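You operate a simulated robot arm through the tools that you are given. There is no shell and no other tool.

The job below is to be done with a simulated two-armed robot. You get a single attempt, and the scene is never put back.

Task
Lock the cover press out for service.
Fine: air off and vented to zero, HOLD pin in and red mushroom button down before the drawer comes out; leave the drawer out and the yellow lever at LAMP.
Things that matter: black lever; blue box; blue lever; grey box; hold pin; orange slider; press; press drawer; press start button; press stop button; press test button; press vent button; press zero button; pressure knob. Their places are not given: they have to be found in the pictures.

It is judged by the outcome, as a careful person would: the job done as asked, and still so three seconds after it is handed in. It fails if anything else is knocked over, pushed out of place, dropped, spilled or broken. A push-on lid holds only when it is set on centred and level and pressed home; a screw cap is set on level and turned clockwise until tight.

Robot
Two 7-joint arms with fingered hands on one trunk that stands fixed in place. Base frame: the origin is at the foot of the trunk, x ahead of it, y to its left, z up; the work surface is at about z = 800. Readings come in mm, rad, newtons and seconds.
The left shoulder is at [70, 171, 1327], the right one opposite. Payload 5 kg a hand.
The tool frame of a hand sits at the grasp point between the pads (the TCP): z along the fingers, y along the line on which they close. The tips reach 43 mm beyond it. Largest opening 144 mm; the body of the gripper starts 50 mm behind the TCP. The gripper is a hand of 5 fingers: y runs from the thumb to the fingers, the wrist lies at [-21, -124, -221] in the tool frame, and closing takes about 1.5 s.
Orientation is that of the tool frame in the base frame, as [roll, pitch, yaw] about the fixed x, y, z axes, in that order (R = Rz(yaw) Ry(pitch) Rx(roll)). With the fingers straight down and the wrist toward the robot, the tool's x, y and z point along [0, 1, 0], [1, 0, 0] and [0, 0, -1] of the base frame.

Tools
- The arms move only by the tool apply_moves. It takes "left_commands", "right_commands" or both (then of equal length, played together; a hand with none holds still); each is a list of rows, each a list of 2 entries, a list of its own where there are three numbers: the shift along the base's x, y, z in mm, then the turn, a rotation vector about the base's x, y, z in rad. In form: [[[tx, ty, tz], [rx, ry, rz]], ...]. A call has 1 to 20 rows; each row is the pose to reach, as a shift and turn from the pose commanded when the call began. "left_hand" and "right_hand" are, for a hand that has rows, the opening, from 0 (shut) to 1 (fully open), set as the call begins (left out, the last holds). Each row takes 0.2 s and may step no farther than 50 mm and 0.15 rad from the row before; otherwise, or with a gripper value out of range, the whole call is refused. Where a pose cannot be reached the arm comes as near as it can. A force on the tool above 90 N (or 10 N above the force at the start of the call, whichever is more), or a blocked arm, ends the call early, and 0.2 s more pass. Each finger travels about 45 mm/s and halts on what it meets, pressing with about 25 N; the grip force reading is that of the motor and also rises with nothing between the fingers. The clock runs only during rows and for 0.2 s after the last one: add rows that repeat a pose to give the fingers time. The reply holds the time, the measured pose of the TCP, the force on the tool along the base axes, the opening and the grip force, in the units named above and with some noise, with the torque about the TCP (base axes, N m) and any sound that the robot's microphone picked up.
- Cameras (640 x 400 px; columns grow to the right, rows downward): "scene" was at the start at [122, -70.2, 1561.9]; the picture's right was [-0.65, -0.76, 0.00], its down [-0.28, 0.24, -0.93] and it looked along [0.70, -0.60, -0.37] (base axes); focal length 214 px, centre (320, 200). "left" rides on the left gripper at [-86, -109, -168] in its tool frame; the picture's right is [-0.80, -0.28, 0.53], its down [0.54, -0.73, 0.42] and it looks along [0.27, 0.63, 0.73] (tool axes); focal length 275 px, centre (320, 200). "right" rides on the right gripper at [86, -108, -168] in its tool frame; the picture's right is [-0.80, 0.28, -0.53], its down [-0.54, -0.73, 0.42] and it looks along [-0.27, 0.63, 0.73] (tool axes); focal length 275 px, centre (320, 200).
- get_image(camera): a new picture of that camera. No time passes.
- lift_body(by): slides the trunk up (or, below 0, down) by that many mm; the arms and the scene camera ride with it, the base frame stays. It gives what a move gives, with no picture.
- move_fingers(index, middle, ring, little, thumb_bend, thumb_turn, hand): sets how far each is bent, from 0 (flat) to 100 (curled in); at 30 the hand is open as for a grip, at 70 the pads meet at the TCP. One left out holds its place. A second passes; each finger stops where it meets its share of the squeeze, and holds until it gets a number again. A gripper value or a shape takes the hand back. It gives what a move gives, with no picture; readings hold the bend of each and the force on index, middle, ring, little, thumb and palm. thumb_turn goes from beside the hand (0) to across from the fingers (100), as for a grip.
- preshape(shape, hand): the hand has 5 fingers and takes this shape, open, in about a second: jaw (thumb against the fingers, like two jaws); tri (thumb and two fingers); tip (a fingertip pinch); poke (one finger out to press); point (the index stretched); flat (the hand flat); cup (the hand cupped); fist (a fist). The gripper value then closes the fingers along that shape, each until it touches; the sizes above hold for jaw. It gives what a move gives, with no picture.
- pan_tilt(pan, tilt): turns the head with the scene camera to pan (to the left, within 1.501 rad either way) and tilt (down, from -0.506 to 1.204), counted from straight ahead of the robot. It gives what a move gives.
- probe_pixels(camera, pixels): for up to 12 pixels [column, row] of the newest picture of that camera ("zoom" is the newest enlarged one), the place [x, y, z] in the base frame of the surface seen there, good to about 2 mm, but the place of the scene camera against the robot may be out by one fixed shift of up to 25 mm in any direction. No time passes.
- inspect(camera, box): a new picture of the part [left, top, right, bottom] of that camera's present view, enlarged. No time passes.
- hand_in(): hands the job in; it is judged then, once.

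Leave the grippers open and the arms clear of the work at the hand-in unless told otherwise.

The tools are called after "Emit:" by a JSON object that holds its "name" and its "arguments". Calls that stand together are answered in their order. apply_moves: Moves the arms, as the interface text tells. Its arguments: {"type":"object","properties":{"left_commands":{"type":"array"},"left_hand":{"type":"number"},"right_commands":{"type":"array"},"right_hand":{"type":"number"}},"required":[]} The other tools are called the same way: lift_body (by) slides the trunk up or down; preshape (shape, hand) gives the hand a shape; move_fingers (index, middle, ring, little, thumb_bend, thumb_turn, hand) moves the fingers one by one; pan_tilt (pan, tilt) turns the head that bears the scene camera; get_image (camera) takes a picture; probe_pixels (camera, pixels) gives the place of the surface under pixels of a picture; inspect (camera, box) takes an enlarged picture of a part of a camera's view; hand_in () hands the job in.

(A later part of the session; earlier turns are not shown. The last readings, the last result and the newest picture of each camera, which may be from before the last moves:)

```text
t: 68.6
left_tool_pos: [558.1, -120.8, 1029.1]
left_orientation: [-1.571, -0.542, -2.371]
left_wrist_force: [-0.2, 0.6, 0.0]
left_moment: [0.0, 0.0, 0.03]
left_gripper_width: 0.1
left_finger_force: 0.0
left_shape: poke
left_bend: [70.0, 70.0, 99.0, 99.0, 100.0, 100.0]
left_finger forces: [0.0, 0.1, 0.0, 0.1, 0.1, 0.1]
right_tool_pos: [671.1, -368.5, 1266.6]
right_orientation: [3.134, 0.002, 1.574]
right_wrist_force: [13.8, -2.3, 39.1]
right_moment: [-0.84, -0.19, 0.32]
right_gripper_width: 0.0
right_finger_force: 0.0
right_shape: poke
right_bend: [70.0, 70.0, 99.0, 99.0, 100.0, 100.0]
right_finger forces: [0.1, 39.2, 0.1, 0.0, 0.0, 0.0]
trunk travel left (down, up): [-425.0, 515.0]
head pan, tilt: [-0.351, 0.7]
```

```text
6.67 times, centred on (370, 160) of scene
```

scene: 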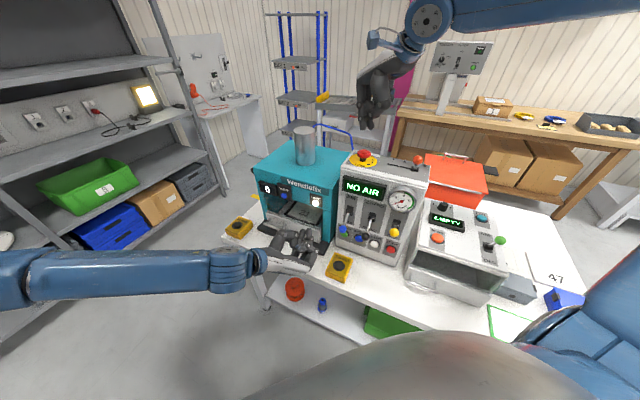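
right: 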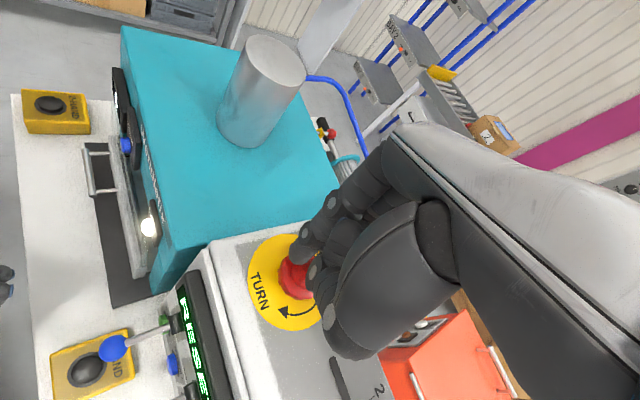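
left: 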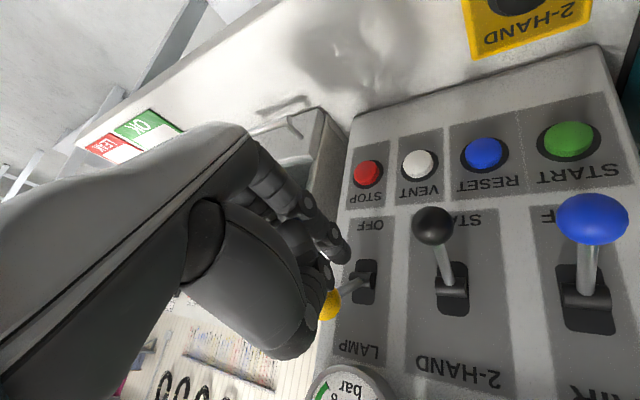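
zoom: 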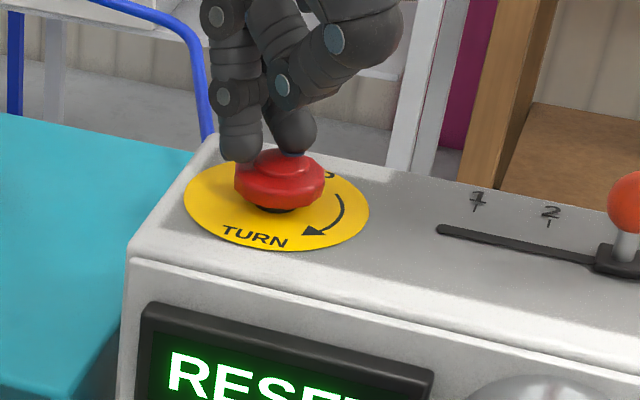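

It has bottomed (39 N). I lift off straight up and move the right hand back to its high parking place.

Emit:
{"name": "apply_moves", "arguments": {"right_commands": [[[0, 0, 15], [0, 0, 0]], [[0, 0, 45], [0, 0, 0]], [[0, 0, 85], [0, 0, 0]], [[-20, -40, 110], [0, 0, 0]], [[-40, -85, 135], [0, 0, 0]], [[-60, -130, 160], [0, 0, 0]], [[-80, -175, 180], [0, 0, 0]], [[-97, -215, 200], [0, 0, 0]]]}}

Emit:
{"name": "inspect", "arguments": {"camera": "scene", "box": [320, 130, 440, 280]}}

Emit:
{"name": "inspect", "arguments": {"camera": "scene", "box": [340, 130, 400, 190]}}

```text
refused: row 4 steps farther than a row can; nothing moved
```

```text
2.67 times, centred on (380, 205) of scene
```

zoom: 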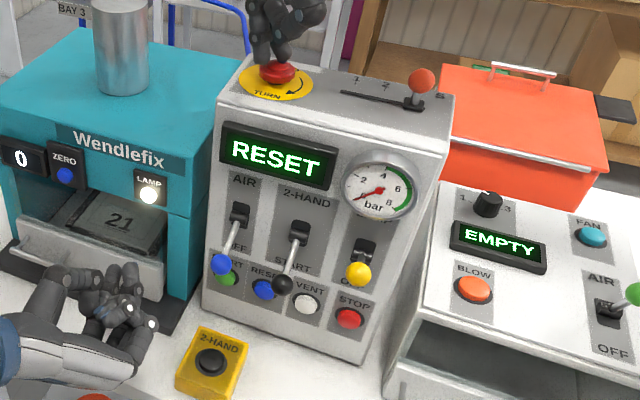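

```text
6.67 times, centred on (370, 160) of scene
```

zoom: 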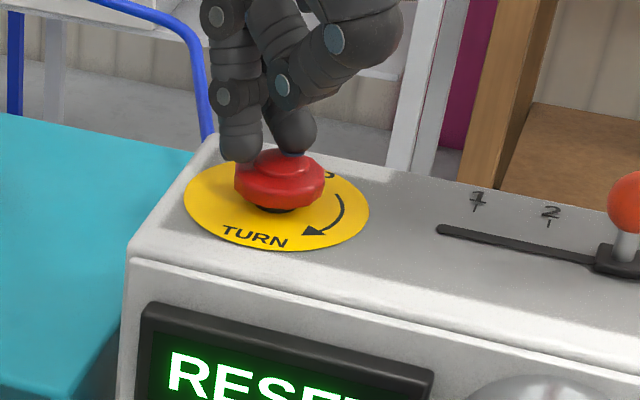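

The call was refused for one oversized step; nothing moved. I repeat with smaller steps: straight up first, then away.

Emit:
{"name": "apply_moves", "arguments": {"right_commands": [[[0, 0, 15], [0, 0, 0]], [[0, 0, 45], [0, 0, 0]], [[0, 0, 85], [0, 0, 0]], [[-12, -28, 110], [0, 0, 0]], [[-26, -60, 135], [0, 0, 0]], [[-40, -95, 158], [0, 0, 0]], [[-55, -130, 180], [0, 0, 0]], [[-70, -165, 200], [0, 0, 0]], [[-85, -198, 220], [0, 0, 0]]]}}

Emit:
{"name": "inspect", "arguments": {"camera": "scene", "box": [320, 130, 440, 280]}}

Emit:
{"name": "inspect", "arguments": {"camera": "scene", "box": [340, 130, 400, 190]}}

```text
t: 70.6
left_tool_pos: [558.7, -123.7, 1028.2]
left_orientation: [-1.572, -0.538, -2.369]
left_wrist_force: [-0.3, 0.2, 0.1]
left_moment: [-0.03, 0.0, 0.01]
left_gripper_width: 0.0
left_finger_force: 0.0
left_shape: poke
left_bend: [70.0, 70.0, 99.0, 99.0, 100.0, 100.0]
left_finger forces: [0.0, 0.0, 0.0, 0.1, 0.0, 0.0]
right_tool_pos: [583.4, -569.1, 1481.6]
right_orientation: [-3.14, -0.002, 1.57]
right_wrist_force: [0.0, -0.8, -0.3]
right_moment: [0.03, -0.06, 0.01]
right_gripper_width: 0.0
right_finger_force: 0.2
right_shape: poke
right_bend: [70.0, 70.0, 99.0, 99.0, 100.0, 100.0]
right_finger forces: [0.0, 0.0, 0.0, 0.0, 0.1, 0.0]
trunk travel left (down, up): [-425.0, 515.0]
head pan, tilt: [-0.351, 0.7]
```

```text
2.67 times, centred on (380, 205) of scene
```

zoom: 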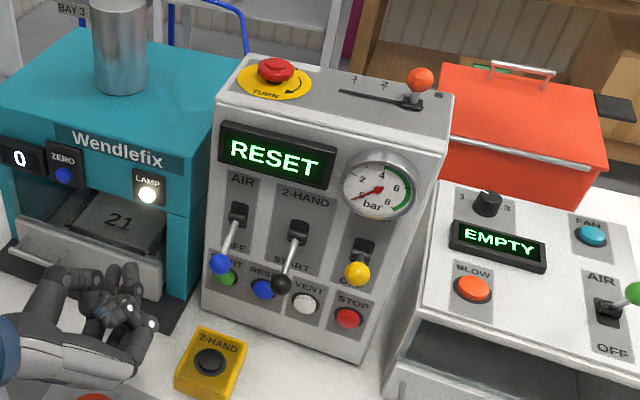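

```text
6.67 times, centred on (370, 160) of scene
```

zoom: 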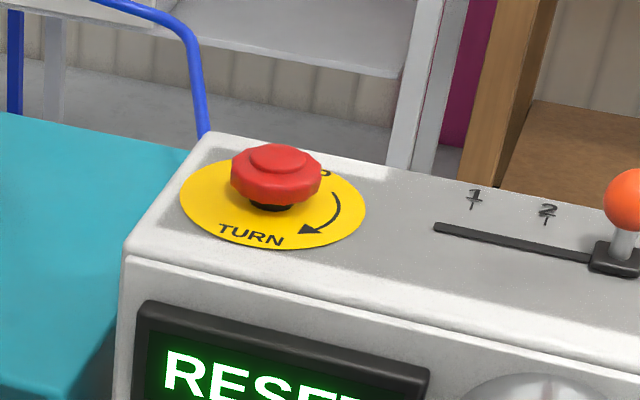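

The stem is now almost hidden (earlier clearly visible) and the display stays at RESET. I probe the mushroom top's height to confirm it stayed down.

Emit:
{"name": "probe_pixels", "arguments": {"camera": "zoom", "pixels": [[275, 158], [275, 150], [260, 160], [275, 195], [200, 210], [340, 230]]}}

Emit:
{"name": "get_image", "arguments": {"camera": "right"}}

```text
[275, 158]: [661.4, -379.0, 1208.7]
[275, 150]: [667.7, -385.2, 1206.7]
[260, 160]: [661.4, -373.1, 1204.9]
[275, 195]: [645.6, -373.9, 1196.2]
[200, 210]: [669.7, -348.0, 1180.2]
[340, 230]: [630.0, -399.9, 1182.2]
```

```text
taken
```

right: 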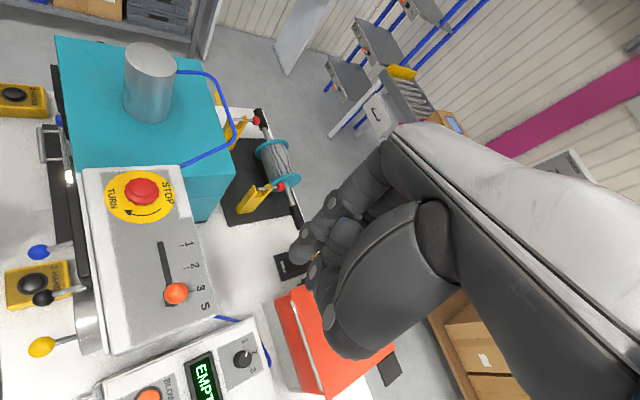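

The mushroom top is ~9 mm lower and stays down: latched. Next the HOLD pin. I bring the left hand to the free left front and roll it back 150° so the index side faces right.

Emit:
{"name": "apply_moves", "arguments": {"left_commands": [[[3, 10, 4], [-0.096, 0.098, 0]], [[6, 20, 8], [-0.193, 0.197, 0]], [[9, 30, 12], [-0.289, 0.295, 0]], [[12, 40, 16], [-0.386, 0.393, 0]], [[16, 50, 20], [-0.482, 0.492, 0]], [[20, 60, 24], [-0.579, 0.59, 0]], [[24, 70, 28], [-0.675, 0.689, 0]], [[28, 80, 32], [-0.772, 0.787, 0]], [[32, 90, 36], [-0.868, 0.885, 0]], [[36, 100, 40], [-0.965, 0.984, 0]], [[40, 110, 44], [-1.061, 1.082, 0]], [[44, 120, 48], [-1.158, 1.18, 0]], [[48, 130, 52], [-1.254, 1.279, 0]], [[52, 140, 56], [-1.351, 1.377, 0]], [[56, 150, 60], [-1.447, 1.476, 0]], [[60, 160, 64], [-1.544, 1.574, 0]], [[64, 170, 68], [-1.64, 1.672, 0]], [[68, 180, 70], [-1.737, 1.771, 0]], [[70, 185, 70], [-1.833, 1.869, 0]], [[70, 185, 70], [-1.833, 1.869, 0]]]}}

Emit:
{"name": "get_image", "arguments": {"camera": "scene"}}

```text
t: 74.8
left_tool_pos: [630.6, 63.2, 1099.4]
left_orientation: [1.567, 0.018, 0.78]
left_wrist_force: [0.2, 0.9, 0.2]
left_moment: [-0.03, 0.01, -0.01]
left_gripper_width: 0.1
left_finger_force: 0.0
left_shape: poke
left_bend: [70.0, 70.0, 99.0, 99.0, 100.0, 100.0]
left_finger forces: [0.0, 0.0, 0.1, 0.0, 0.1, 0.0]
right_tool_pos: [585.3, -567.4, 1482.8]
right_orientation: [3.141, 0.0, 1.572]
right_wrist_force: [0.5, 0.6, 0.1]
right_moment: [-0.02, -0.02, 0.0]
right_gripper_width: 0.0
right_finger_force: 0.0
right_shape: poke
right_bend: [70.0, 70.0, 99.0, 99.0, 100.0, 100.0]
right_finger forces: [0.0, 0.0, 0.0, 0.1, 0.0, 0.0]
trunk travel left (down, up): [-425.0, 515.0]
head pan, tilt: [-0.351, 0.7]
```

```text
taken
```

scene: 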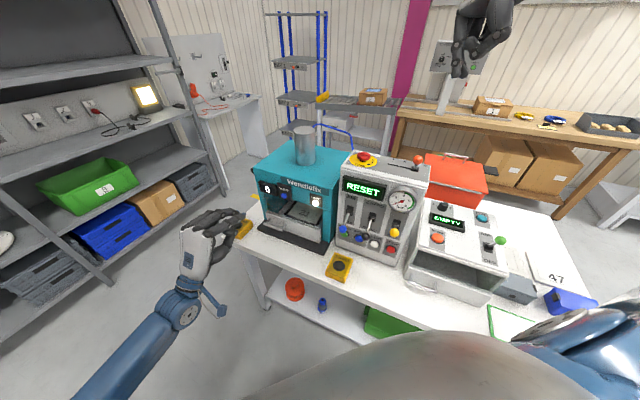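

I tilt the left hand to 45° while raising it to the left, and lift the right hand higher, before lowering the trunk for reach.

Emit:
{"name": "apply_moves", "arguments": {"left_commands": [[[24, 21, 20], [0.08, 0.079, 0]], [[48, 42, 40], [0.16, 0.157, 0]], [[72, 63, 60], [0.24, 0.236, 0]], [[96, 84, 80], [0.32, 0.315, 0]], [[120, 105, 100], [0.4, 0.394, 0]], [[145, 126, 120], [0.48, 0.472, 0]], [[170, 147, 141], [0.559, 0.551, 0]]], "right_commands": [[[-5, -10, 20], [0, 0, 0]], [[-5, -20, 40], [0, 0, 0]], [[-5, -25, 60], [0, 0, 0]], [[-5, -25, 80], [0, 0, 0]], [[-5, -25, 100], [0, 0, 0]], [[-5, -25, 120], [0, 0, 0]], [[-5, -25, 120], [0, 0, 0]]]}}

Emit:
{"name": "lift_body", "arguments": {"by": -180}}

Emit:
{"name": "get_image", "arguments": {"camera": "left"}}

Emit:
{"name": "get_image", "arguments": {"camera": "scene"}}

```text
t: 76.6
left_tool_pos: [716.0, 180.2, 976.6]
left_orientation: [2.542, 0.381, 0.83]
left_wrist_force: [0.2, -0.3, -1.1]
left_moment: [-0.02, -0.01, 0.03]
left_gripper_width: 0.0
left_finger_force: 0.2
left_shape: poke
left_bend: [70.0, 70.0, 99.0, 99.0, 100.0, 100.0]
left_finger forces: [0.1, 0.1, 0.1, 0.1, 0.0, 0.0]
right_tool_pos: [580.0, -593.9, 1602.8]
right_orientation: [-3.139, 0.0, 1.571]
right_wrist_force: [-0.4, -0.2, 1.2]
right_moment: [0.0, -0.01, -0.02]
right_gripper_width: 0.0
right_finger_force: 0.1
right_shape: poke
right_bend: [70.0, 70.0, 99.0, 99.0, 100.0, 100.0]
right_finger forces: [0.1, 0.1, 0.0, 0.1, 0.0, 0.0]
trunk travel left (down, up): [-425.0, 515.0]
head pan, tilt: [-0.351, 0.7]
stopped in row 7 (left hand): the arm was blocked; the commanded pose is now the measured one
```

```text
t: 78.6
left_tool_pos: [715.4, 179.1, 796.3]
left_orientation: [2.543, 0.381, 0.831]
left_wrist_force: [0.1, 0.1, 0.3]
left_moment: [0.01, -0.02, 0.0]
left_gripper_width: 0.0
left_finger_force: 0.1
left_shape: poke
left_bend: [70.0, 70.0, 99.0, 99.0, 100.0, 100.0]
left_finger forces: [0.0, 0.0, 0.1, 0.1, 0.0, 0.0]
right_tool_pos: [579.6, -593.2, 1423.8]
right_orientation: [-3.141, 0.0, 1.57]
right_wrist_force: [-0.3, 0.3, 0.3]
right_moment: [0.0, -0.02, 0.0]
right_gripper_width: 0.2
right_finger_force: 0.1
right_shape: poke
right_bend: [70.0, 70.0, 99.0, 99.0, 100.0, 100.0]
right_finger forces: [0.1, 0.0, 0.1, 0.1, 0.0, 0.1]
trunk travel left (down, up): [-245.0, 695.0]
head pan, tilt: [-0.351, 0.7]
```

```text
taken
```

left: 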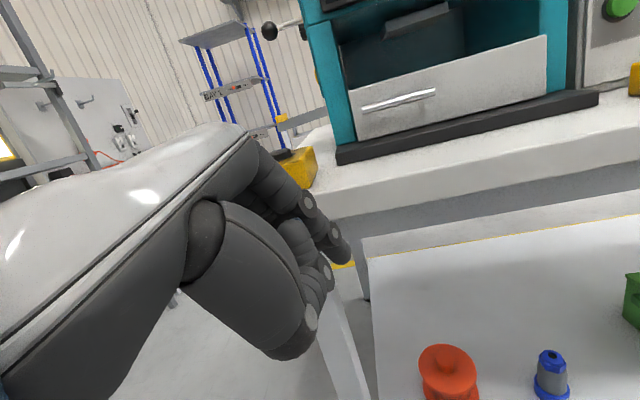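

```text
taken
```

scene: 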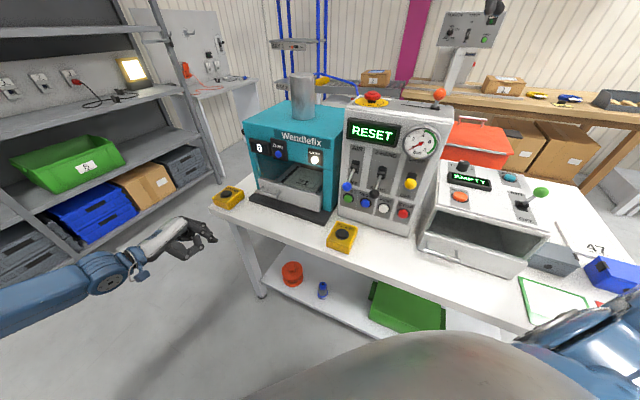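

The left arm did not follow (it was blocked by its own joint range after the roll) and the hand now hangs in free space in front of the bench, touching nothing. I raise the trunk again and test moving it.

Emit:
{"name": "lift_body", "arguments": {"by": 180}}

Emit:
{"name": "apply_moves", "arguments": {"left_commands": [[[0, 10, 20], [0, 0, 0]], [[0, 20, 40], [0, 0, 0]], [[0, 30, 60], [0, 0, 0]], [[0, 30, 60], [0, 0, 0]]]}}

Emit:
{"name": "get_image", "arguments": {"camera": "scene"}}

```text
t: 80.6
left_tool_pos: [715.3, 180.2, 976.0]
left_orientation: [2.546, 0.382, 0.834]
left_wrist_force: [0.4, -0.2, 0.1]
left_moment: [0.03, 0.0, 0.0]
left_gripper_width: 0.0
left_finger_force: 0.1
left_shape: poke
left_bend: [70.0, 70.0, 99.0, 99.0, 100.0, 100.0]
left_finger forces: [0.0, 0.0, 0.1, 0.1, 0.0, 0.0]
right_tool_pos: [581.3, -593.8, 1601.7]
right_orientation: [-3.14, 0.0, 1.57]
right_wrist_force: [0.7, 0.3, 0.7]
right_moment: [-0.01, 0.0, 0.0]
right_gripper_width: 0.0
right_finger_force: 0.1
right_shape: poke
right_bend: [70.0, 70.0, 99.0, 99.0, 100.0, 100.0]
right_finger forces: [0.1, 0.0, 0.0, 0.1, 0.0, 0.0]
trunk travel left (down, up): [-425.0, 515.0]
head pan, tilt: [-0.351, 0.7]
```

```text
t: 81.6
left_tool_pos: [715.7, 210.6, 1035.3]
left_orientation: [2.545, 0.382, 0.832]
left_wrist_force: [0.5, -0.1, 0.9]
left_moment: [0.02, 0.0, 0.02]
left_gripper_width: 0.0
left_finger_force: 0.1
left_shape: poke
left_bend: [70.0, 70.0, 99.0, 99.0, 100.0, 100.0]
left_finger forces: [0.0, 0.1, 0.0, 0.0, 0.0, 0.1]
right_tool_pos: [580.0, -593.7, 1603.9]
right_orientation: [-3.141, 0.001, 1.571]
right_wrist_force: [-0.4, -0.5, -0.3]
right_moment: [-0.03, 0.01, -0.01]
right_gripper_width: 0.1
right_finger_force: 0.1
right_shape: poke
right_bend: [70.0, 70.0, 99.0, 99.0, 100.0, 100.0]
right_finger forces: [0.0, 0.1, 0.0, 0.0, 0.0, 0.1]
trunk travel left (down, up): [-425.0, 515.0]
head pan, tilt: [-0.351, 0.7]
```

```text
taken
```

scene: 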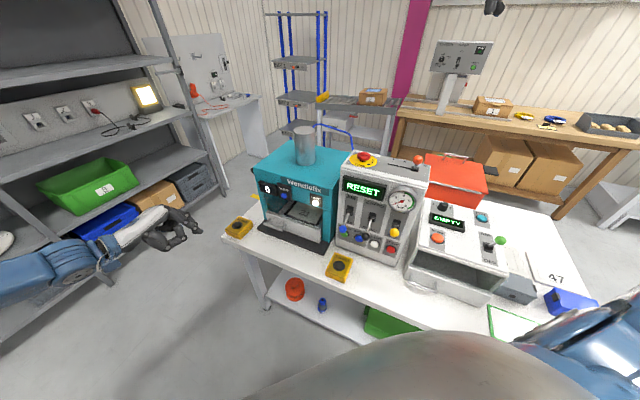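

It follows again. I try to bring the hand back to the proper 45° pose here (a 0.42 rad correction).

Emit:
{"name": "apply_moves", "arguments": {"left_commands": [[[5, 5, 20], [0.036, -0.1, -0.004]], [[10, 10, 40], [0.072, -0.2, -0.008]], [[15, 15, 60], [0.108, -0.3, -0.012]], [[20, 20, 80], [0.144, -0.399, -0.017]], [[20, 20, 80], [0.144, -0.399, -0.017]]]}}

Emit:
{"name": "get_image", "arguments": {"camera": "scene"}}

```text
t: 82.8
left_tool_pos: [736.5, 229.3, 1114.8]
left_orientation: [2.355, 0.0, 0.776]
left_wrist_force: [0.0, 0.4, 1.3]
left_moment: [0.05, 0.02, 0.02]
left_gripper_width: 0.0
left_finger_force: 0.1
left_shape: poke
left_bend: [70.0, 70.0, 99.0, 99.0, 100.0, 100.0]
left_finger forces: [0.0, 0.1, 0.1, 0.0, 0.1, 0.1]
right_tool_pos: [579.9, -594.3, 1602.8]
right_orientation: [-3.14, 0.001, 1.571]
right_wrist_force: [-0.3, 0.5, -0.4]
right_moment: [0.01, 0.04, -0.02]
right_gripper_width: 0.0
right_finger_force: 0.0
right_shape: poke
right_bend: [70.0, 70.0, 99.0, 99.0, 100.0, 100.0]
right_finger forces: [0.1, 0.0, 0.1, 0.1, 0.1, 0.0]
trunk travel left (down, up): [-425.0, 515.0]
head pan, tilt: [-0.351, 0.7]
```

```text
taken
```

scene: 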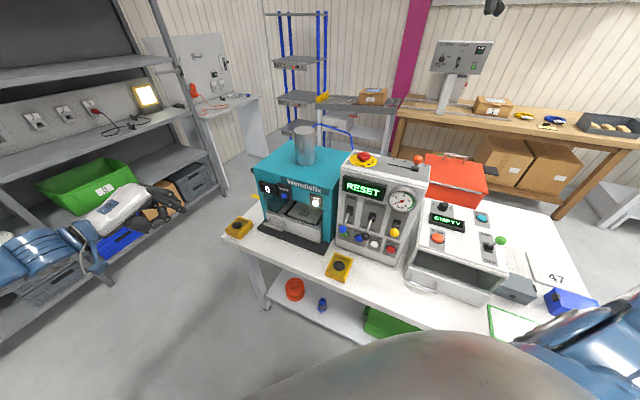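

The hand is exactly in the wanted 45° pose. Now I lower the trunk 150 mm (hand in free space) to gain reach for the HOLD pin.

Emit:
{"name": "lift_body", "arguments": {"by": -150}}

Emit:
{"name": "apply_moves", "arguments": {"left_commands": [[[20, -5, 35], [0, 0, 0]], [[45, -15, 65], [0, 0, 0]], [[75, -30, 85], [0, 0, 0]], [[110, -50, 100], [0, 0, 0]], [[145, -70, 110], [0, 0, 0]], [[175, -85, 115], [0, 0, 0]], [[175, -85, 115], [0, 0, 0]]]}}

Emit:
{"name": "get_image", "arguments": {"camera": "left"}}

Emit:
{"name": "get_image", "arguments": {"camera": "scene"}}

```text
t: 84.6
left_tool_pos: [734.8, 229.4, 965.7]
left_orientation: [2.355, 0.0, 0.778]
left_wrist_force: [-1.1, -0.5, -0.4]
left_moment: [0.0, -0.04, -0.01]
left_gripper_width: 0.2
left_finger_force: 0.0
left_shape: poke
left_bend: [70.0, 70.0, 99.0, 99.0, 100.0, 100.0]
left_finger forces: [0.1, 0.0, 0.0, 0.0, 0.0, 0.0]
right_tool_pos: [579.6, -592.9, 1453.1]
right_orientation: [-3.139, 0.0, 1.571]
right_wrist_force: [0.4, -0.6, 1.0]
right_moment: [0.02, -0.03, 0.01]
right_gripper_width: 0.0
right_finger_force: 0.0
right_shape: poke
right_bend: [70.0, 70.0, 99.0, 99.0, 100.0, 100.0]
right_finger forces: [0.0, 0.0, 0.0, 0.0, 0.0, 0.1]
trunk travel left (down, up): [-275.0, 665.0]
head pan, tilt: [-0.351, 0.7]
```

```text
t: 86.2
left_tool_pos: [911.2, 144.7, 1082.1]
left_orientation: [2.353, 0.0, 0.778]
left_wrist_force: [-0.2, -0.2, 0.6]
left_moment: [-0.01, 0.03, -0.04]
left_gripper_width: 0.1
left_finger_force: 0.0
left_shape: poke
left_bend: [70.0, 70.0, 99.0, 99.0, 100.0, 100.0]
left_finger forces: [0.1, 0.0, 0.0, 0.0, 0.0, 0.0]
right_tool_pos: [579.1, -593.3, 1452.8]
right_orientation: [-3.14, 0.001, 1.57]
right_wrist_force: [-1.1, 0.0, 0.0]
right_moment: [0.0, -0.01, 0.0]
right_gripper_width: 0.0
right_finger_force: 0.0
right_shape: poke
right_bend: [70.0, 70.0, 99.0, 99.0, 100.0, 100.0]
right_finger forces: [0.0, 0.0, 0.0, 0.1, 0.0, 0.0]
trunk travel left (down, up): [-275.0, 665.0]
head pan, tilt: [-0.351, 0.7]
```

```text
taken
```

left: 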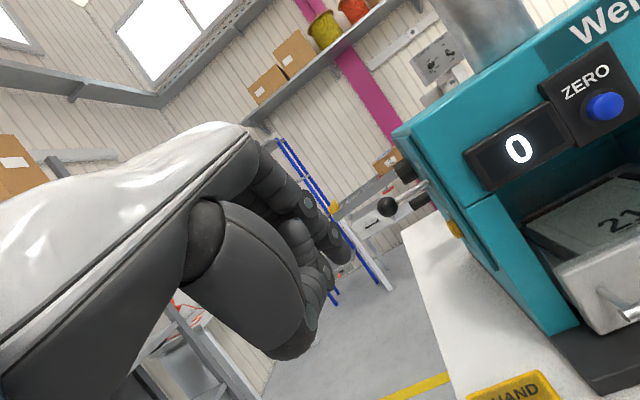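

```text
taken
```

scene: 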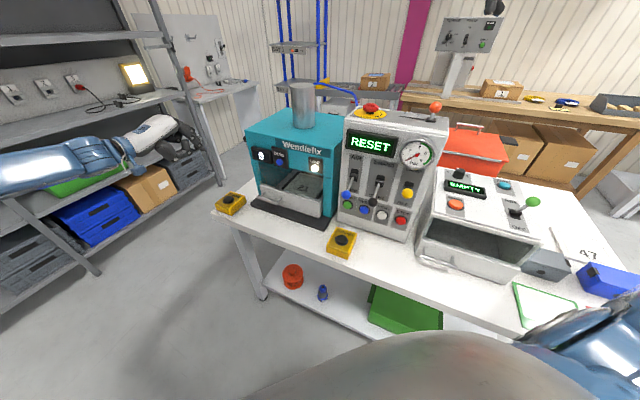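

The pin's ball is visible at (387,206). I enlarge and probe it, its rod and the press side.

Emit:
{"name": "inspect", "arguments": {"camera": "left", "box": [330, 140, 500, 290]}}

Emit:
{"name": "probe_pixels", "arguments": {"camera": "left", "pixels": [[387, 206], [380, 207], [404, 199], [418, 190], [454, 229], [440, 150], [402, 172], [470, 210]]}}

```text
2.67 times, centred on (415, 215) of left
```

zoom: 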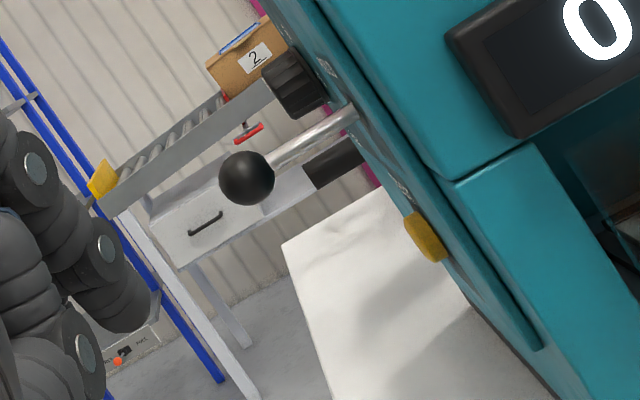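

```text
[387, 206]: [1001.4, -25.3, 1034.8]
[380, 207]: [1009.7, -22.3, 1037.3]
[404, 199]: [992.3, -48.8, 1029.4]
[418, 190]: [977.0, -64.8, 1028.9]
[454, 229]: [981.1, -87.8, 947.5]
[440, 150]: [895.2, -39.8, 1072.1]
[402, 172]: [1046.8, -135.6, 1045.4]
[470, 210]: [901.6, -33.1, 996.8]
```

Pin ball centre ≈ [1010,−33,1032], axis pointing left; the plate is ~56 mm inboard. I advance the hand along the press's left side, keeping ~25 mm left of the ball.

Emit:
{"name": "apply_moves", "arguments": {"left_commands": [[[25, -24, -12], [0, 0, 0]], [[50, -49, -22], [0, 0, 0]], [[75, -74, -30], [0, 0, 0]], [[100, -99, -36], [0, 0, 0]], [[125, -123, -39], [0, 0, 0]], [[125, -123, -39], [0, 0, 0]]]}}

Emit:
{"name": "get_image", "arguments": {"camera": "left"}}

Emit:
{"name": "get_image", "arguments": {"camera": "scene"}}

```text
t: 87.6
left_tool_pos: [1036.9, 22.0, 1041.7]
left_orientation: [2.354, -0.001, 0.779]
left_wrist_force: [-0.4, 0.1, -0.5]
left_moment: [0.02, 0.01, 0.02]
left_gripper_width: 0.3
left_finger_force: 0.0
left_shape: poke
left_bend: [70.0, 70.0, 99.0, 99.0, 100.0, 100.0]
left_finger forces: [0.0, 0.1, 0.0, 0.0, 0.0, 0.0]
right_tool_pos: [578.5, -592.4, 1454.5]
right_orientation: [-3.14, 0.0, 1.571]
right_wrist_force: [0.5, 0.6, 0.0]
right_moment: [-0.09, -0.01, -0.02]
right_gripper_width: 0.3
right_finger_force: 0.0
right_shape: poke
right_bend: [70.0, 70.0, 99.0, 99.0, 100.0, 100.0]
right_finger forces: [0.1, 0.0, 0.0, 0.0, 0.1, 0.1]
trunk travel left (down, up): [-275.0, 665.0]
head pan, tilt: [-0.351, 0.7]
```

```text
taken
```

left: 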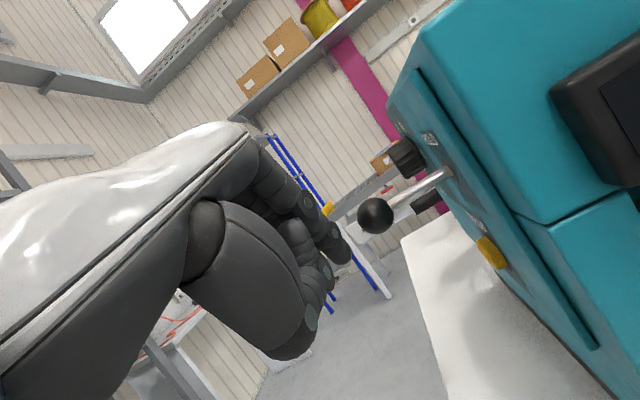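

```text
taken
```

scene: 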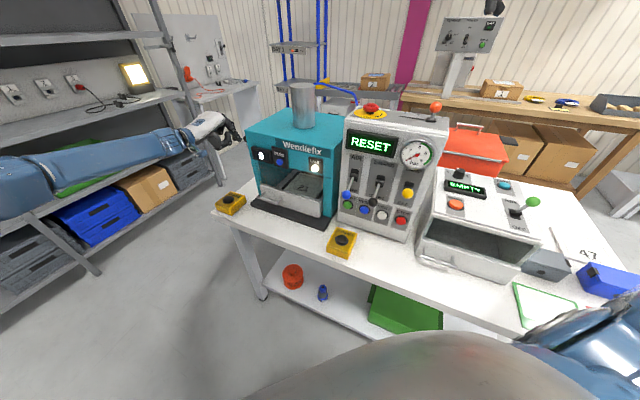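

The index side is in line with the ball at the right height, 26 mm away. I push to the right (along the pin's axis) in small steps.

Emit:
{"name": "apply_moves", "arguments": {"left_commands": [[[-10, -10, 0], [0, 0, 0]], [[-16, -16, 0], [0, 0, 0]], [[-20, -20, 0], [0, 0, 0]], [[-24, -24, 0], [0, 0, 0]], [[-28, -28, 0], [0, 0, 0]], [[-32, -32, 0], [0, 0, 0]], [[-32, -32, 0], [0, 0, 0]]]}}

Emit:
{"name": "get_image", "arguments": {"camera": "left"}}

```text
t: 89.2
left_tool_pos: [1004.7, -11.1, 1040.4]
left_orientation: [2.354, 0.0, 0.779]
left_wrist_force: [0.0, 0.0, 0.4]
left_moment: [0.01, -0.01, 0.01]
left_gripper_width: 0.1
left_finger_force: 0.1
left_shape: poke
left_bend: [70.0, 70.0, 99.0, 99.0, 100.0, 100.0]
left_finger forces: [0.0, 0.0, 0.1, 0.0, 0.0, 0.0]
right_tool_pos: [579.6, -592.0, 1451.6]
right_orientation: [-3.139, 0.0, 1.571]
right_wrist_force: [0.3, -0.2, 0.4]
right_moment: [-0.01, -0.03, 0.01]
right_gripper_width: 0.0
right_finger_force: 0.1
right_shape: poke
right_bend: [70.0, 70.0, 99.0, 99.0, 100.0, 100.0]
right_finger forces: [0.1, 0.0, 0.0, 0.0, 0.1, 0.1]
trunk travel left (down, up): [-275.0, 665.0]
head pan, tilt: [-0.351, 0.7]
```

```text
taken
```

left: 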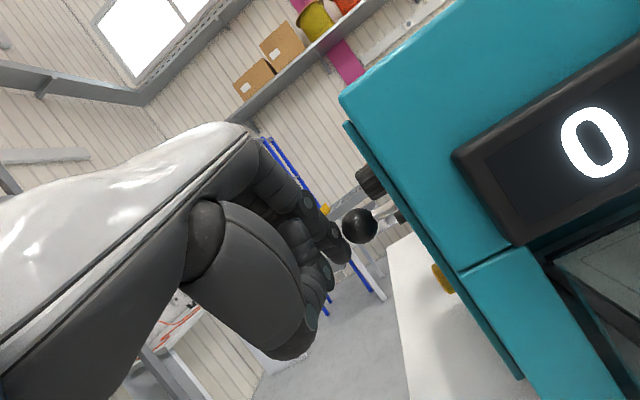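

The ball is now beside the finger and appears to have moved in, with no force left. I check its position.

Emit:
{"name": "inspect", "arguments": {"camera": "left", "box": [300, 160, 460, 300]}}

Emit:
{"name": "probe_pixels", "arguments": {"camera": "left", "pixels": [[360, 226], [380, 222], [397, 215], [440, 279], [370, 183]]}}

```text
2.86 times, centred on (380, 230) of left
```

zoom: 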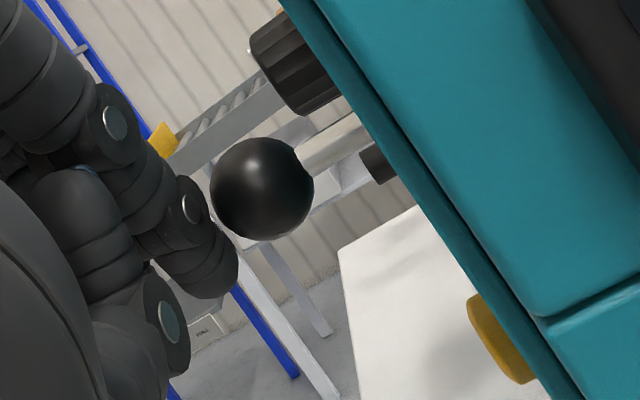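

```text
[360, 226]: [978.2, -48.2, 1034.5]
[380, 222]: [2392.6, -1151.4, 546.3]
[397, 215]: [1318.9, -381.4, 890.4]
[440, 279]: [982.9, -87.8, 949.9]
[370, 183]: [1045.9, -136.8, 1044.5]
```

The ball has moved 33 mm inward and snapped ahead of the finger. I nudge further to confirm it is at its end stop.

Emit:
{"name": "apply_moves", "arguments": {"left_commands": [[[-4, -4, 0], [0, 0, 0]], [[-7, -7, 0], [0, 0, 0]], [[-9, -9, 0], [0, 0, 0]], [[-11, -11, 0], [0, 0, 0]], [[-12, -12, 0], [0, 0, 0]], [[-12, -12, 0], [0, 0, 0]]]}}

Emit:
{"name": "inspect", "arguments": {"camera": "left", "box": [300, 160, 460, 300]}}

Emit:
{"name": "probe_pixels", "arguments": {"camera": "left", "pixels": [[355, 229], [350, 229], [360, 229]]}}

```text
t: 90.6
left_tool_pos: [994.7, -14.5, 1038.9]
left_orientation: [2.355, 0.003, 0.783]
left_wrist_force: [17.3, 33.2, -0.1]
left_moment: [0.35, -0.19, 0.46]
left_gripper_width: 0.0
left_finger_force: 0.0
left_shape: poke
left_bend: [70.0, 70.0, 99.0, 99.0, 100.0, 100.0]
left_finger forces: [36.0, 0.1, 0.0, 0.0, 0.1, 0.0]
right_tool_pos: [581.6, -590.2, 1453.6]
right_orientation: [-3.138, 0.004, 1.572]
right_wrist_force: [0.0, 0.1, -0.4]
right_moment: [-0.04, -0.01, 0.01]
right_gripper_width: 0.0
right_finger_force: 0.0
right_shape: poke
right_bend: [70.0, 70.0, 99.0, 99.0, 100.0, 100.0]
right_finger forces: [0.0, 0.1, 0.1, 0.1, 0.0, 0.1]
trunk travel left (down, up): [-275.0, 665.0]
head pan, tilt: [-0.351, 0.7]
```

```text
2.86 times, centred on (380, 230) of left
```

zoom: 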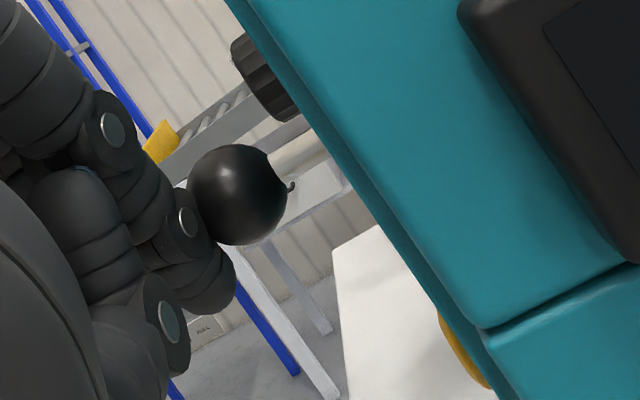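

```text
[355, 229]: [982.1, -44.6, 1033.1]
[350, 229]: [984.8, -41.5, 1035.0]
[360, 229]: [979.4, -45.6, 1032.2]
```

The ball is firm against its stop (37 N, no movement): the pin is in. I back off to the left and withdraw to the front.

Emit:
{"name": "apply_moves", "arguments": {"left_commands": [[[10, 10, 0], [0, 0, 0]], [[30, 28, 0], [0, 0, 0]], [[44, 42, 0], [0, 0, 0]], [[20, 68, 8], [0, 0, 0]], [[-10, 98, 16], [0, 0, 0]], [[-40, 128, 24], [0, 0, 0]], [[-70, 158, 32], [0, 0, 0]], [[-100, 178, 36], [0, 0, 0]], [[-100, 178, 36], [0, 0, 0]]]}}

Emit:
{"name": "get_image", "arguments": {"camera": "left"}}

Emit:
{"name": "inspect", "arguments": {"camera": "scene", "box": [210, 70, 450, 280]}}

```text
t: 92.6
left_tool_pos: [894.7, 156.4, 1076.9]
left_orientation: [2.354, 0.0, 0.777]
left_wrist_force: [-0.9, 0.4, 0.2]
left_moment: [0.01, 0.02, -0.01]
left_gripper_width: 0.0
left_finger_force: 0.1
left_shape: poke
left_bend: [70.0, 70.0, 99.0, 99.0, 100.0, 100.0]
left_finger forces: [0.0, 0.0, 0.0, 0.0, 0.1, 0.0]
right_tool_pos: [580.8, -593.9, 1451.3]
right_orientation: [-3.141, 0.0, 1.571]
right_wrist_force: [-0.3, -1.2, -0.4]
right_moment: [0.04, 0.04, 0.03]
right_gripper_width: 0.0
right_finger_force: 0.1
right_shape: poke
right_bend: [70.0, 70.0, 99.0, 99.0, 100.0, 100.0]
right_finger forces: [0.0, 0.0, 0.1, 0.0, 0.0, 0.0]
trunk travel left (down, up): [-275.0, 665.0]
head pan, tilt: [-0.351, 0.7]
```

```text
taken
```

left: 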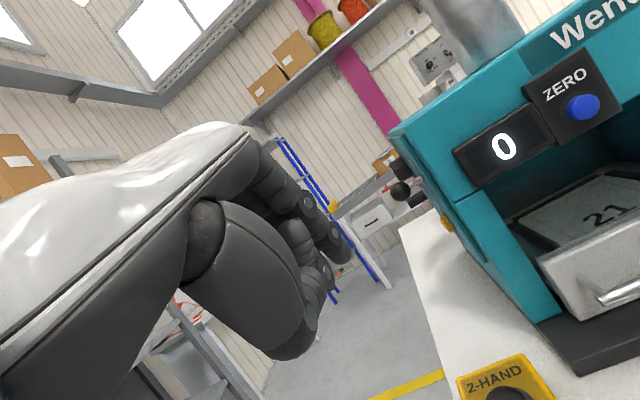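

```text
1.90 times, centred on (330, 175) of scene
```

zoom: 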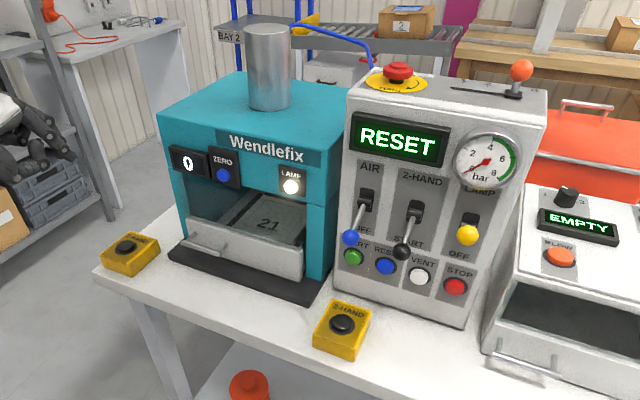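

The pin stays in. All conditions before the drawer are met (air off, gauge 0, pin in, mushroom down). I bring the left hand in front of the drawer handle, tilting to 60° so the fingers hang down like a hook.

Emit:
{"name": "apply_moves", "arguments": {"left_commands": [[[-24, -29, -10], [0.03, 0.03, 0]], [[-48, -58, -22], [0.06, 0.06, 0]], [[-72, -87, -36], [0.09, 0.09, 0]], [[-96, -116, -52], [0.125, 0.123, 0]], [[-120, -145, -70], [0.156, 0.154, 0]], [[-143, -174, -90], [0.187, 0.184, 0]], [[-143, -174, -90], [0.187, 0.184, 0]]]}}

Emit:
{"name": "get_image", "arguments": {"camera": "left"}}

Emit:
{"name": "get_image", "arguments": {"camera": "scene"}}

```text
t: 94.2
left_tool_pos: [747.9, -17.7, 987.3]
left_orientation: [2.616, 0.0, 0.778]
left_wrist_force: [-0.5, 0.4, 0.4]
left_moment: [0.0, 0.0, 0.01]
left_gripper_width: 0.1
left_finger_force: 0.0
left_shape: poke
left_bend: [70.0, 70.0, 99.0, 99.0, 100.0, 100.0]
left_finger forces: [0.1, 0.0, 0.1, 0.0, 0.0, 0.1]
right_tool_pos: [579.6, -592.7, 1454.2]
right_orientation: [-3.139, -0.001, 1.572]
right_wrist_force: [0.3, -0.3, 0.1]
right_moment: [-0.05, -0.01, -0.02]
right_gripper_width: 0.1
right_finger_force: 0.1
right_shape: poke
right_bend: [70.0, 70.0, 99.0, 99.0, 100.0, 100.0]
right_finger forces: [0.1, 0.0, 0.1, 0.1, 0.0, 0.0]
trunk travel left (down, up): [-275.0, 665.0]
head pan, tilt: [-0.351, 0.7]
```

```text
taken
```

left: 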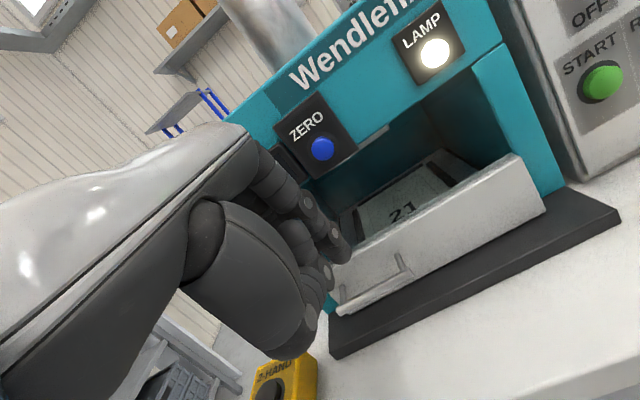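

```text
taken
```

scene: 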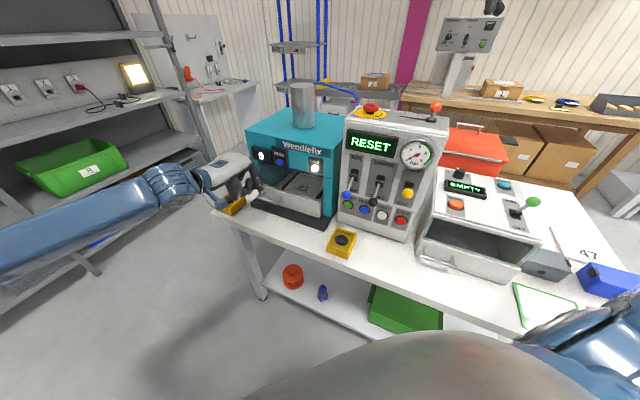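

I enlarge the handle and probe its bar and drawer front from this near view.

Emit:
{"name": "inspect", "arguments": {"camera": "left", "box": [310, 200, 450, 330]}}

Emit:
{"name": "probe_pixels", "arguments": {"camera": "left", "pixels": [[350, 301], [365, 294], [380, 286], [395, 279], [408, 272], [402, 262], [380, 260], [420, 240], [430, 215], [340, 245], [350, 255]]}}

```text
3.08 times, centred on (380, 265) of left
```

zoom: 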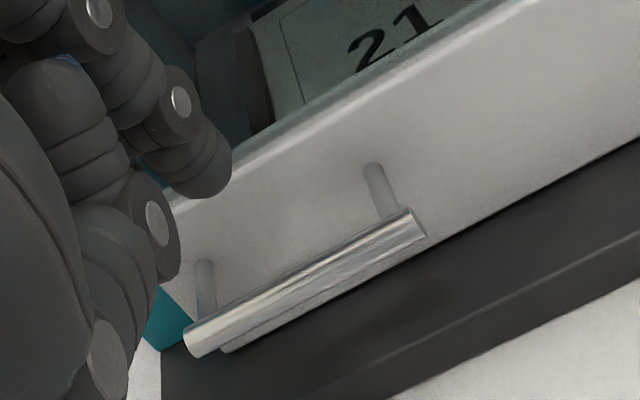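

```text
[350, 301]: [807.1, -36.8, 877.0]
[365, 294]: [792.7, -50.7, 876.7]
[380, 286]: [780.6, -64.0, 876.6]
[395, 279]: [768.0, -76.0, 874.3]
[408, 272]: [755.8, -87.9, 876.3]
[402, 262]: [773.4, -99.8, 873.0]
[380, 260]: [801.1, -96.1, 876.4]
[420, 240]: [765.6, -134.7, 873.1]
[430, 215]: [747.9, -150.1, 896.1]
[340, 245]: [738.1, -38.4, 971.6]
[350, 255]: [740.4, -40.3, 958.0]
```

I probe the left post too, for the gap between the posts.

Emit:
{"name": "probe_pixels", "arguments": {"camera": "left", "pixels": [[342, 289], [342, 286], [343, 294], [400, 258], [403, 266], [338, 308], [412, 274]]}}

```text
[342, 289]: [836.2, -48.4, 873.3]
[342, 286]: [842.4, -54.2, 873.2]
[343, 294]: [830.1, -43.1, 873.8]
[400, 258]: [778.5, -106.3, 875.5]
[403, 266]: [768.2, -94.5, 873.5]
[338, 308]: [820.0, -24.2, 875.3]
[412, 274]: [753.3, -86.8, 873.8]
```

Posts are at u 480 and 561, so two fingers (≈52 mm wide) fit with ~10 mm each side, and the gap behind the bar is ~29 mm. I move over the gap, still above the drawer.

Emit:
{"name": "apply_moves", "arguments": {"left_commands": [[[13, -15, 0], [0, 0, 0]], [[26, -30, 0], [0, 0, 0]], [[39.4, -45, 0], [0, 0, 0]], [[39.4, -45, -25], [0, 0, 0]], [[39.4, -45, -40], [0, 0, 0]], [[39.4, -45, -40], [0, 0, 0]]]}}

Emit:
{"name": "get_image", "arguments": {"camera": "left"}}

Emit:
{"name": "inspect", "arguments": {"camera": "scene", "box": [190, 120, 340, 250]}}

```text
t: 95.6
left_tool_pos: [789.1, -62.3, 947.1]
left_orientation: [2.617, 0.001, 0.778]
left_wrist_force: [-3.6, 3.1, -0.8]
left_moment: [-0.07, -0.04, 0.03]
left_gripper_width: 0.1
left_finger_force: 0.0
left_shape: poke
left_bend: [70.0, 70.0, 99.0, 99.0, 100.0, 100.0]
left_finger forces: [0.1, 4.0, 0.1, 0.1, 0.0, 0.0]
right_tool_pos: [578.8, -591.9, 1453.9]
right_orientation: [-3.139, 0.001, 1.571]
right_wrist_force: [0.0, -0.9, -0.1]
right_moment: [0.03, -0.05, -0.01]
right_gripper_width: 0.1
right_finger_force: 0.1
right_shape: poke
right_bend: [70.0, 70.0, 99.0, 99.0, 100.0, 100.0]
right_finger forces: [0.0, 0.1, 0.0, 0.1, 0.1, 0.0]
trunk travel left (down, up): [-275.0, 665.0]
head pan, tilt: [-0.351, 0.7]
```

```text
taken
```

left: 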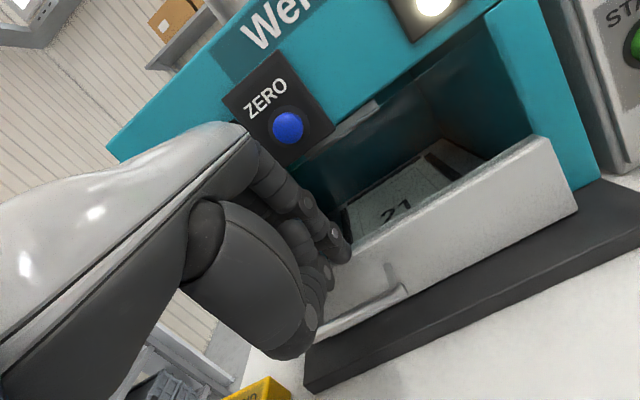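

```text
3.08 times, centred on (265, 185) of scene
```

zoom: 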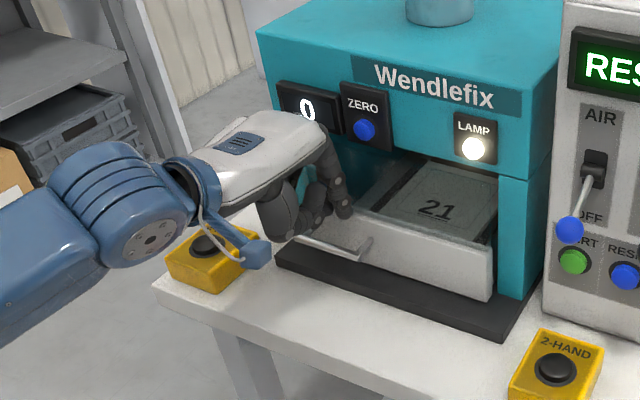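

There is a light contact (4 N) on the middle finger from the front. I probe the display/ZERO panels to see what the knuckles could be touching before going further.

Emit:
{"name": "probe_pixels", "arguments": {"camera": "zoom", "pixels": [[300, 92], [290, 115], [358, 105], [363, 129], [375, 145], [330, 160], [345, 205], [340, 190], [320, 195], [385, 215], [430, 240]]}}

Emit:
{"name": "inspect", "arguments": {"camera": "scene", "box": [245, 130, 315, 210]}}

```text
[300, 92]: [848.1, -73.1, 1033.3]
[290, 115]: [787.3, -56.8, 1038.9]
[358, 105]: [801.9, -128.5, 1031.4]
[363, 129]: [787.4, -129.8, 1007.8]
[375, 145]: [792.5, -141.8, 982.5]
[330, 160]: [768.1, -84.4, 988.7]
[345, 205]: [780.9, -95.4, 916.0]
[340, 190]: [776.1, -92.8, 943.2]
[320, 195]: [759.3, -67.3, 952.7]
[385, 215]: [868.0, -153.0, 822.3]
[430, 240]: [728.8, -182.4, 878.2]
```

```text
5.00 times, centred on (280, 170) of scene
```

zoom: 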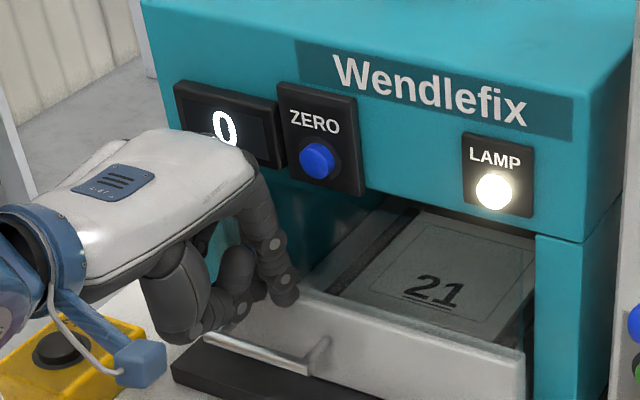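

I look closely at the fingertip region in the left view to see what the middle finger touches.

Emit:
{"name": "inspect", "arguments": {"camera": "left", "box": [280, 170, 440, 340]}}

Emit:
{"name": "probe_pixels", "arguments": {"camera": "left", "pixels": [[400, 210], [430, 190], [360, 245], [365, 235], [380, 270], [395, 285], [450, 160], [480, 185]]}}

```text
2.35 times, centred on (360, 255) of left
```

zoom: 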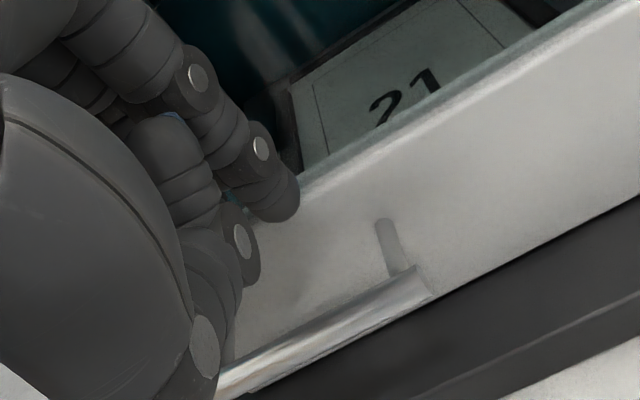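

```text
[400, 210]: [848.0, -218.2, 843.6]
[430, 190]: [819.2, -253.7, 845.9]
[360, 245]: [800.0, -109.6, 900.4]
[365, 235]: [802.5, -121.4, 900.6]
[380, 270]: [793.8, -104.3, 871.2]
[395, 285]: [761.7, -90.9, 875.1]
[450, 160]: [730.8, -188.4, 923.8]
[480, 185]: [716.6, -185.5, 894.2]
```

The contact seems to be about level with the finger joints, perhaps a clear guard. I back off 7 mm and check whether the force vanishes.

Emit:
{"name": "apply_moves", "arguments": {"left_commands": [[[-3, 3, 0], [0, 0, 0]], [[-5, 5, 0], [0, 0, 0]], [[-5, 5, 0], [0, 0, 0]]]}}

Emit:
{"name": "inspect", "arguments": {"camera": "scene", "box": [235, 120, 335, 230]}}

```text
t: 96.4
left_tool_pos: [784.3, -58.4, 947.6]
left_orientation: [2.617, 0.002, 0.778]
left_wrist_force: [-0.2, -1.0, -0.3]
left_moment: [-0.01, 0.03, 0.0]
left_gripper_width: 0.1
left_finger_force: 0.1
left_shape: poke
left_bend: [70.0, 70.0, 99.0, 99.0, 100.0, 100.0]
left_finger forces: [0.0, 0.0, 0.0, 0.0, 0.0, 0.0]
right_tool_pos: [579.6, -592.4, 1451.5]
right_orientation: [-3.14, -0.001, 1.57]
right_wrist_force: [0.4, -0.7, 0.0]
right_moment: [0.01, 0.0, 0.02]
right_gripper_width: 0.0
right_finger_force: 0.0
right_shape: poke
right_bend: [70.0, 70.0, 99.0, 99.0, 100.0, 100.0]
right_finger forces: [0.0, 0.0, 0.0, 0.0, 0.0, 0.0]
trunk travel left (down, up): [-275.0, 665.0]
head pan, tilt: [-0.351, 0.7]
```

```text
3.64 times, centred on (285, 175) of scene
```

zoom: 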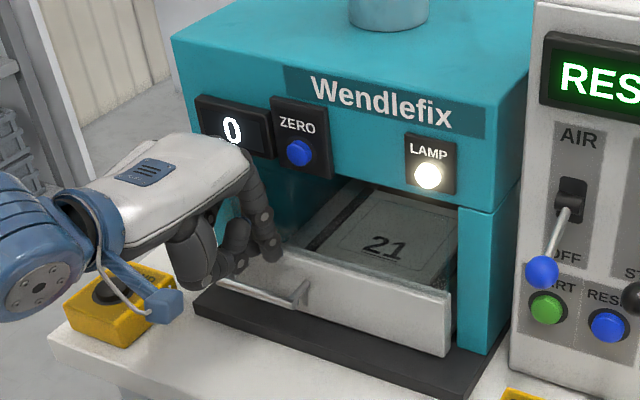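

Force is gone with nothing disturbed. I probe where the knuckles really are relative to the display.

Emit:
{"name": "probe_pixels", "arguments": {"camera": "zoom", "pixels": [[245, 165], [252, 180], [238, 148], [262, 213], [272, 240], [275, 255], [225, 140], [262, 150], [230, 110], [215, 145]]}}

```text
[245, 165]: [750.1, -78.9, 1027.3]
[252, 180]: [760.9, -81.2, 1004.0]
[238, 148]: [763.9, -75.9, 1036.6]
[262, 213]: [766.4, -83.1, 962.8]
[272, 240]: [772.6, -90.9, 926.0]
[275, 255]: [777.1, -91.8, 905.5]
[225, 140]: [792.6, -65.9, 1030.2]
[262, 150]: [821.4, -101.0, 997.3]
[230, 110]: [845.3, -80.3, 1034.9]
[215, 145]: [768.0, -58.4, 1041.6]
```

I probe a grid of points in the opening above the drawer to find out whether there is a clear pane.

Emit:
{"name": "get_image", "arguments": {"camera": "left"}}

Emit:
{"name": "probe_pixels", "arguments": {"camera": "left", "pixels": [[360, 190], [380, 180], [400, 170], [420, 160], [440, 150], [460, 140], [480, 150], [500, 130], [400, 200], [430, 185], [460, 175], [350, 215]]}}

```text
taken
```

left: 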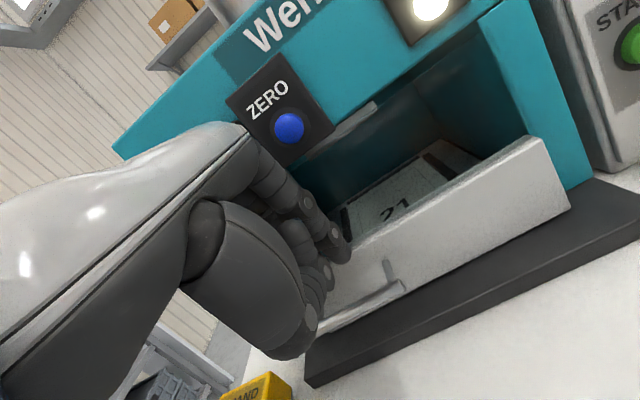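

```text
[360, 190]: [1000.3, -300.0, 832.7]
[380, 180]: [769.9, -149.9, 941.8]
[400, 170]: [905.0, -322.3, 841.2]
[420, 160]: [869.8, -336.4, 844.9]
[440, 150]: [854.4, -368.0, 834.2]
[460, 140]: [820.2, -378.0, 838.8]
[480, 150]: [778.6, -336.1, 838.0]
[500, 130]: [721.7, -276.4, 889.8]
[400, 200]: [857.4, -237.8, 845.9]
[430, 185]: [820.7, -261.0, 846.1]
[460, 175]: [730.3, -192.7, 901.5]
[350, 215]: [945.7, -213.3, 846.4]
```

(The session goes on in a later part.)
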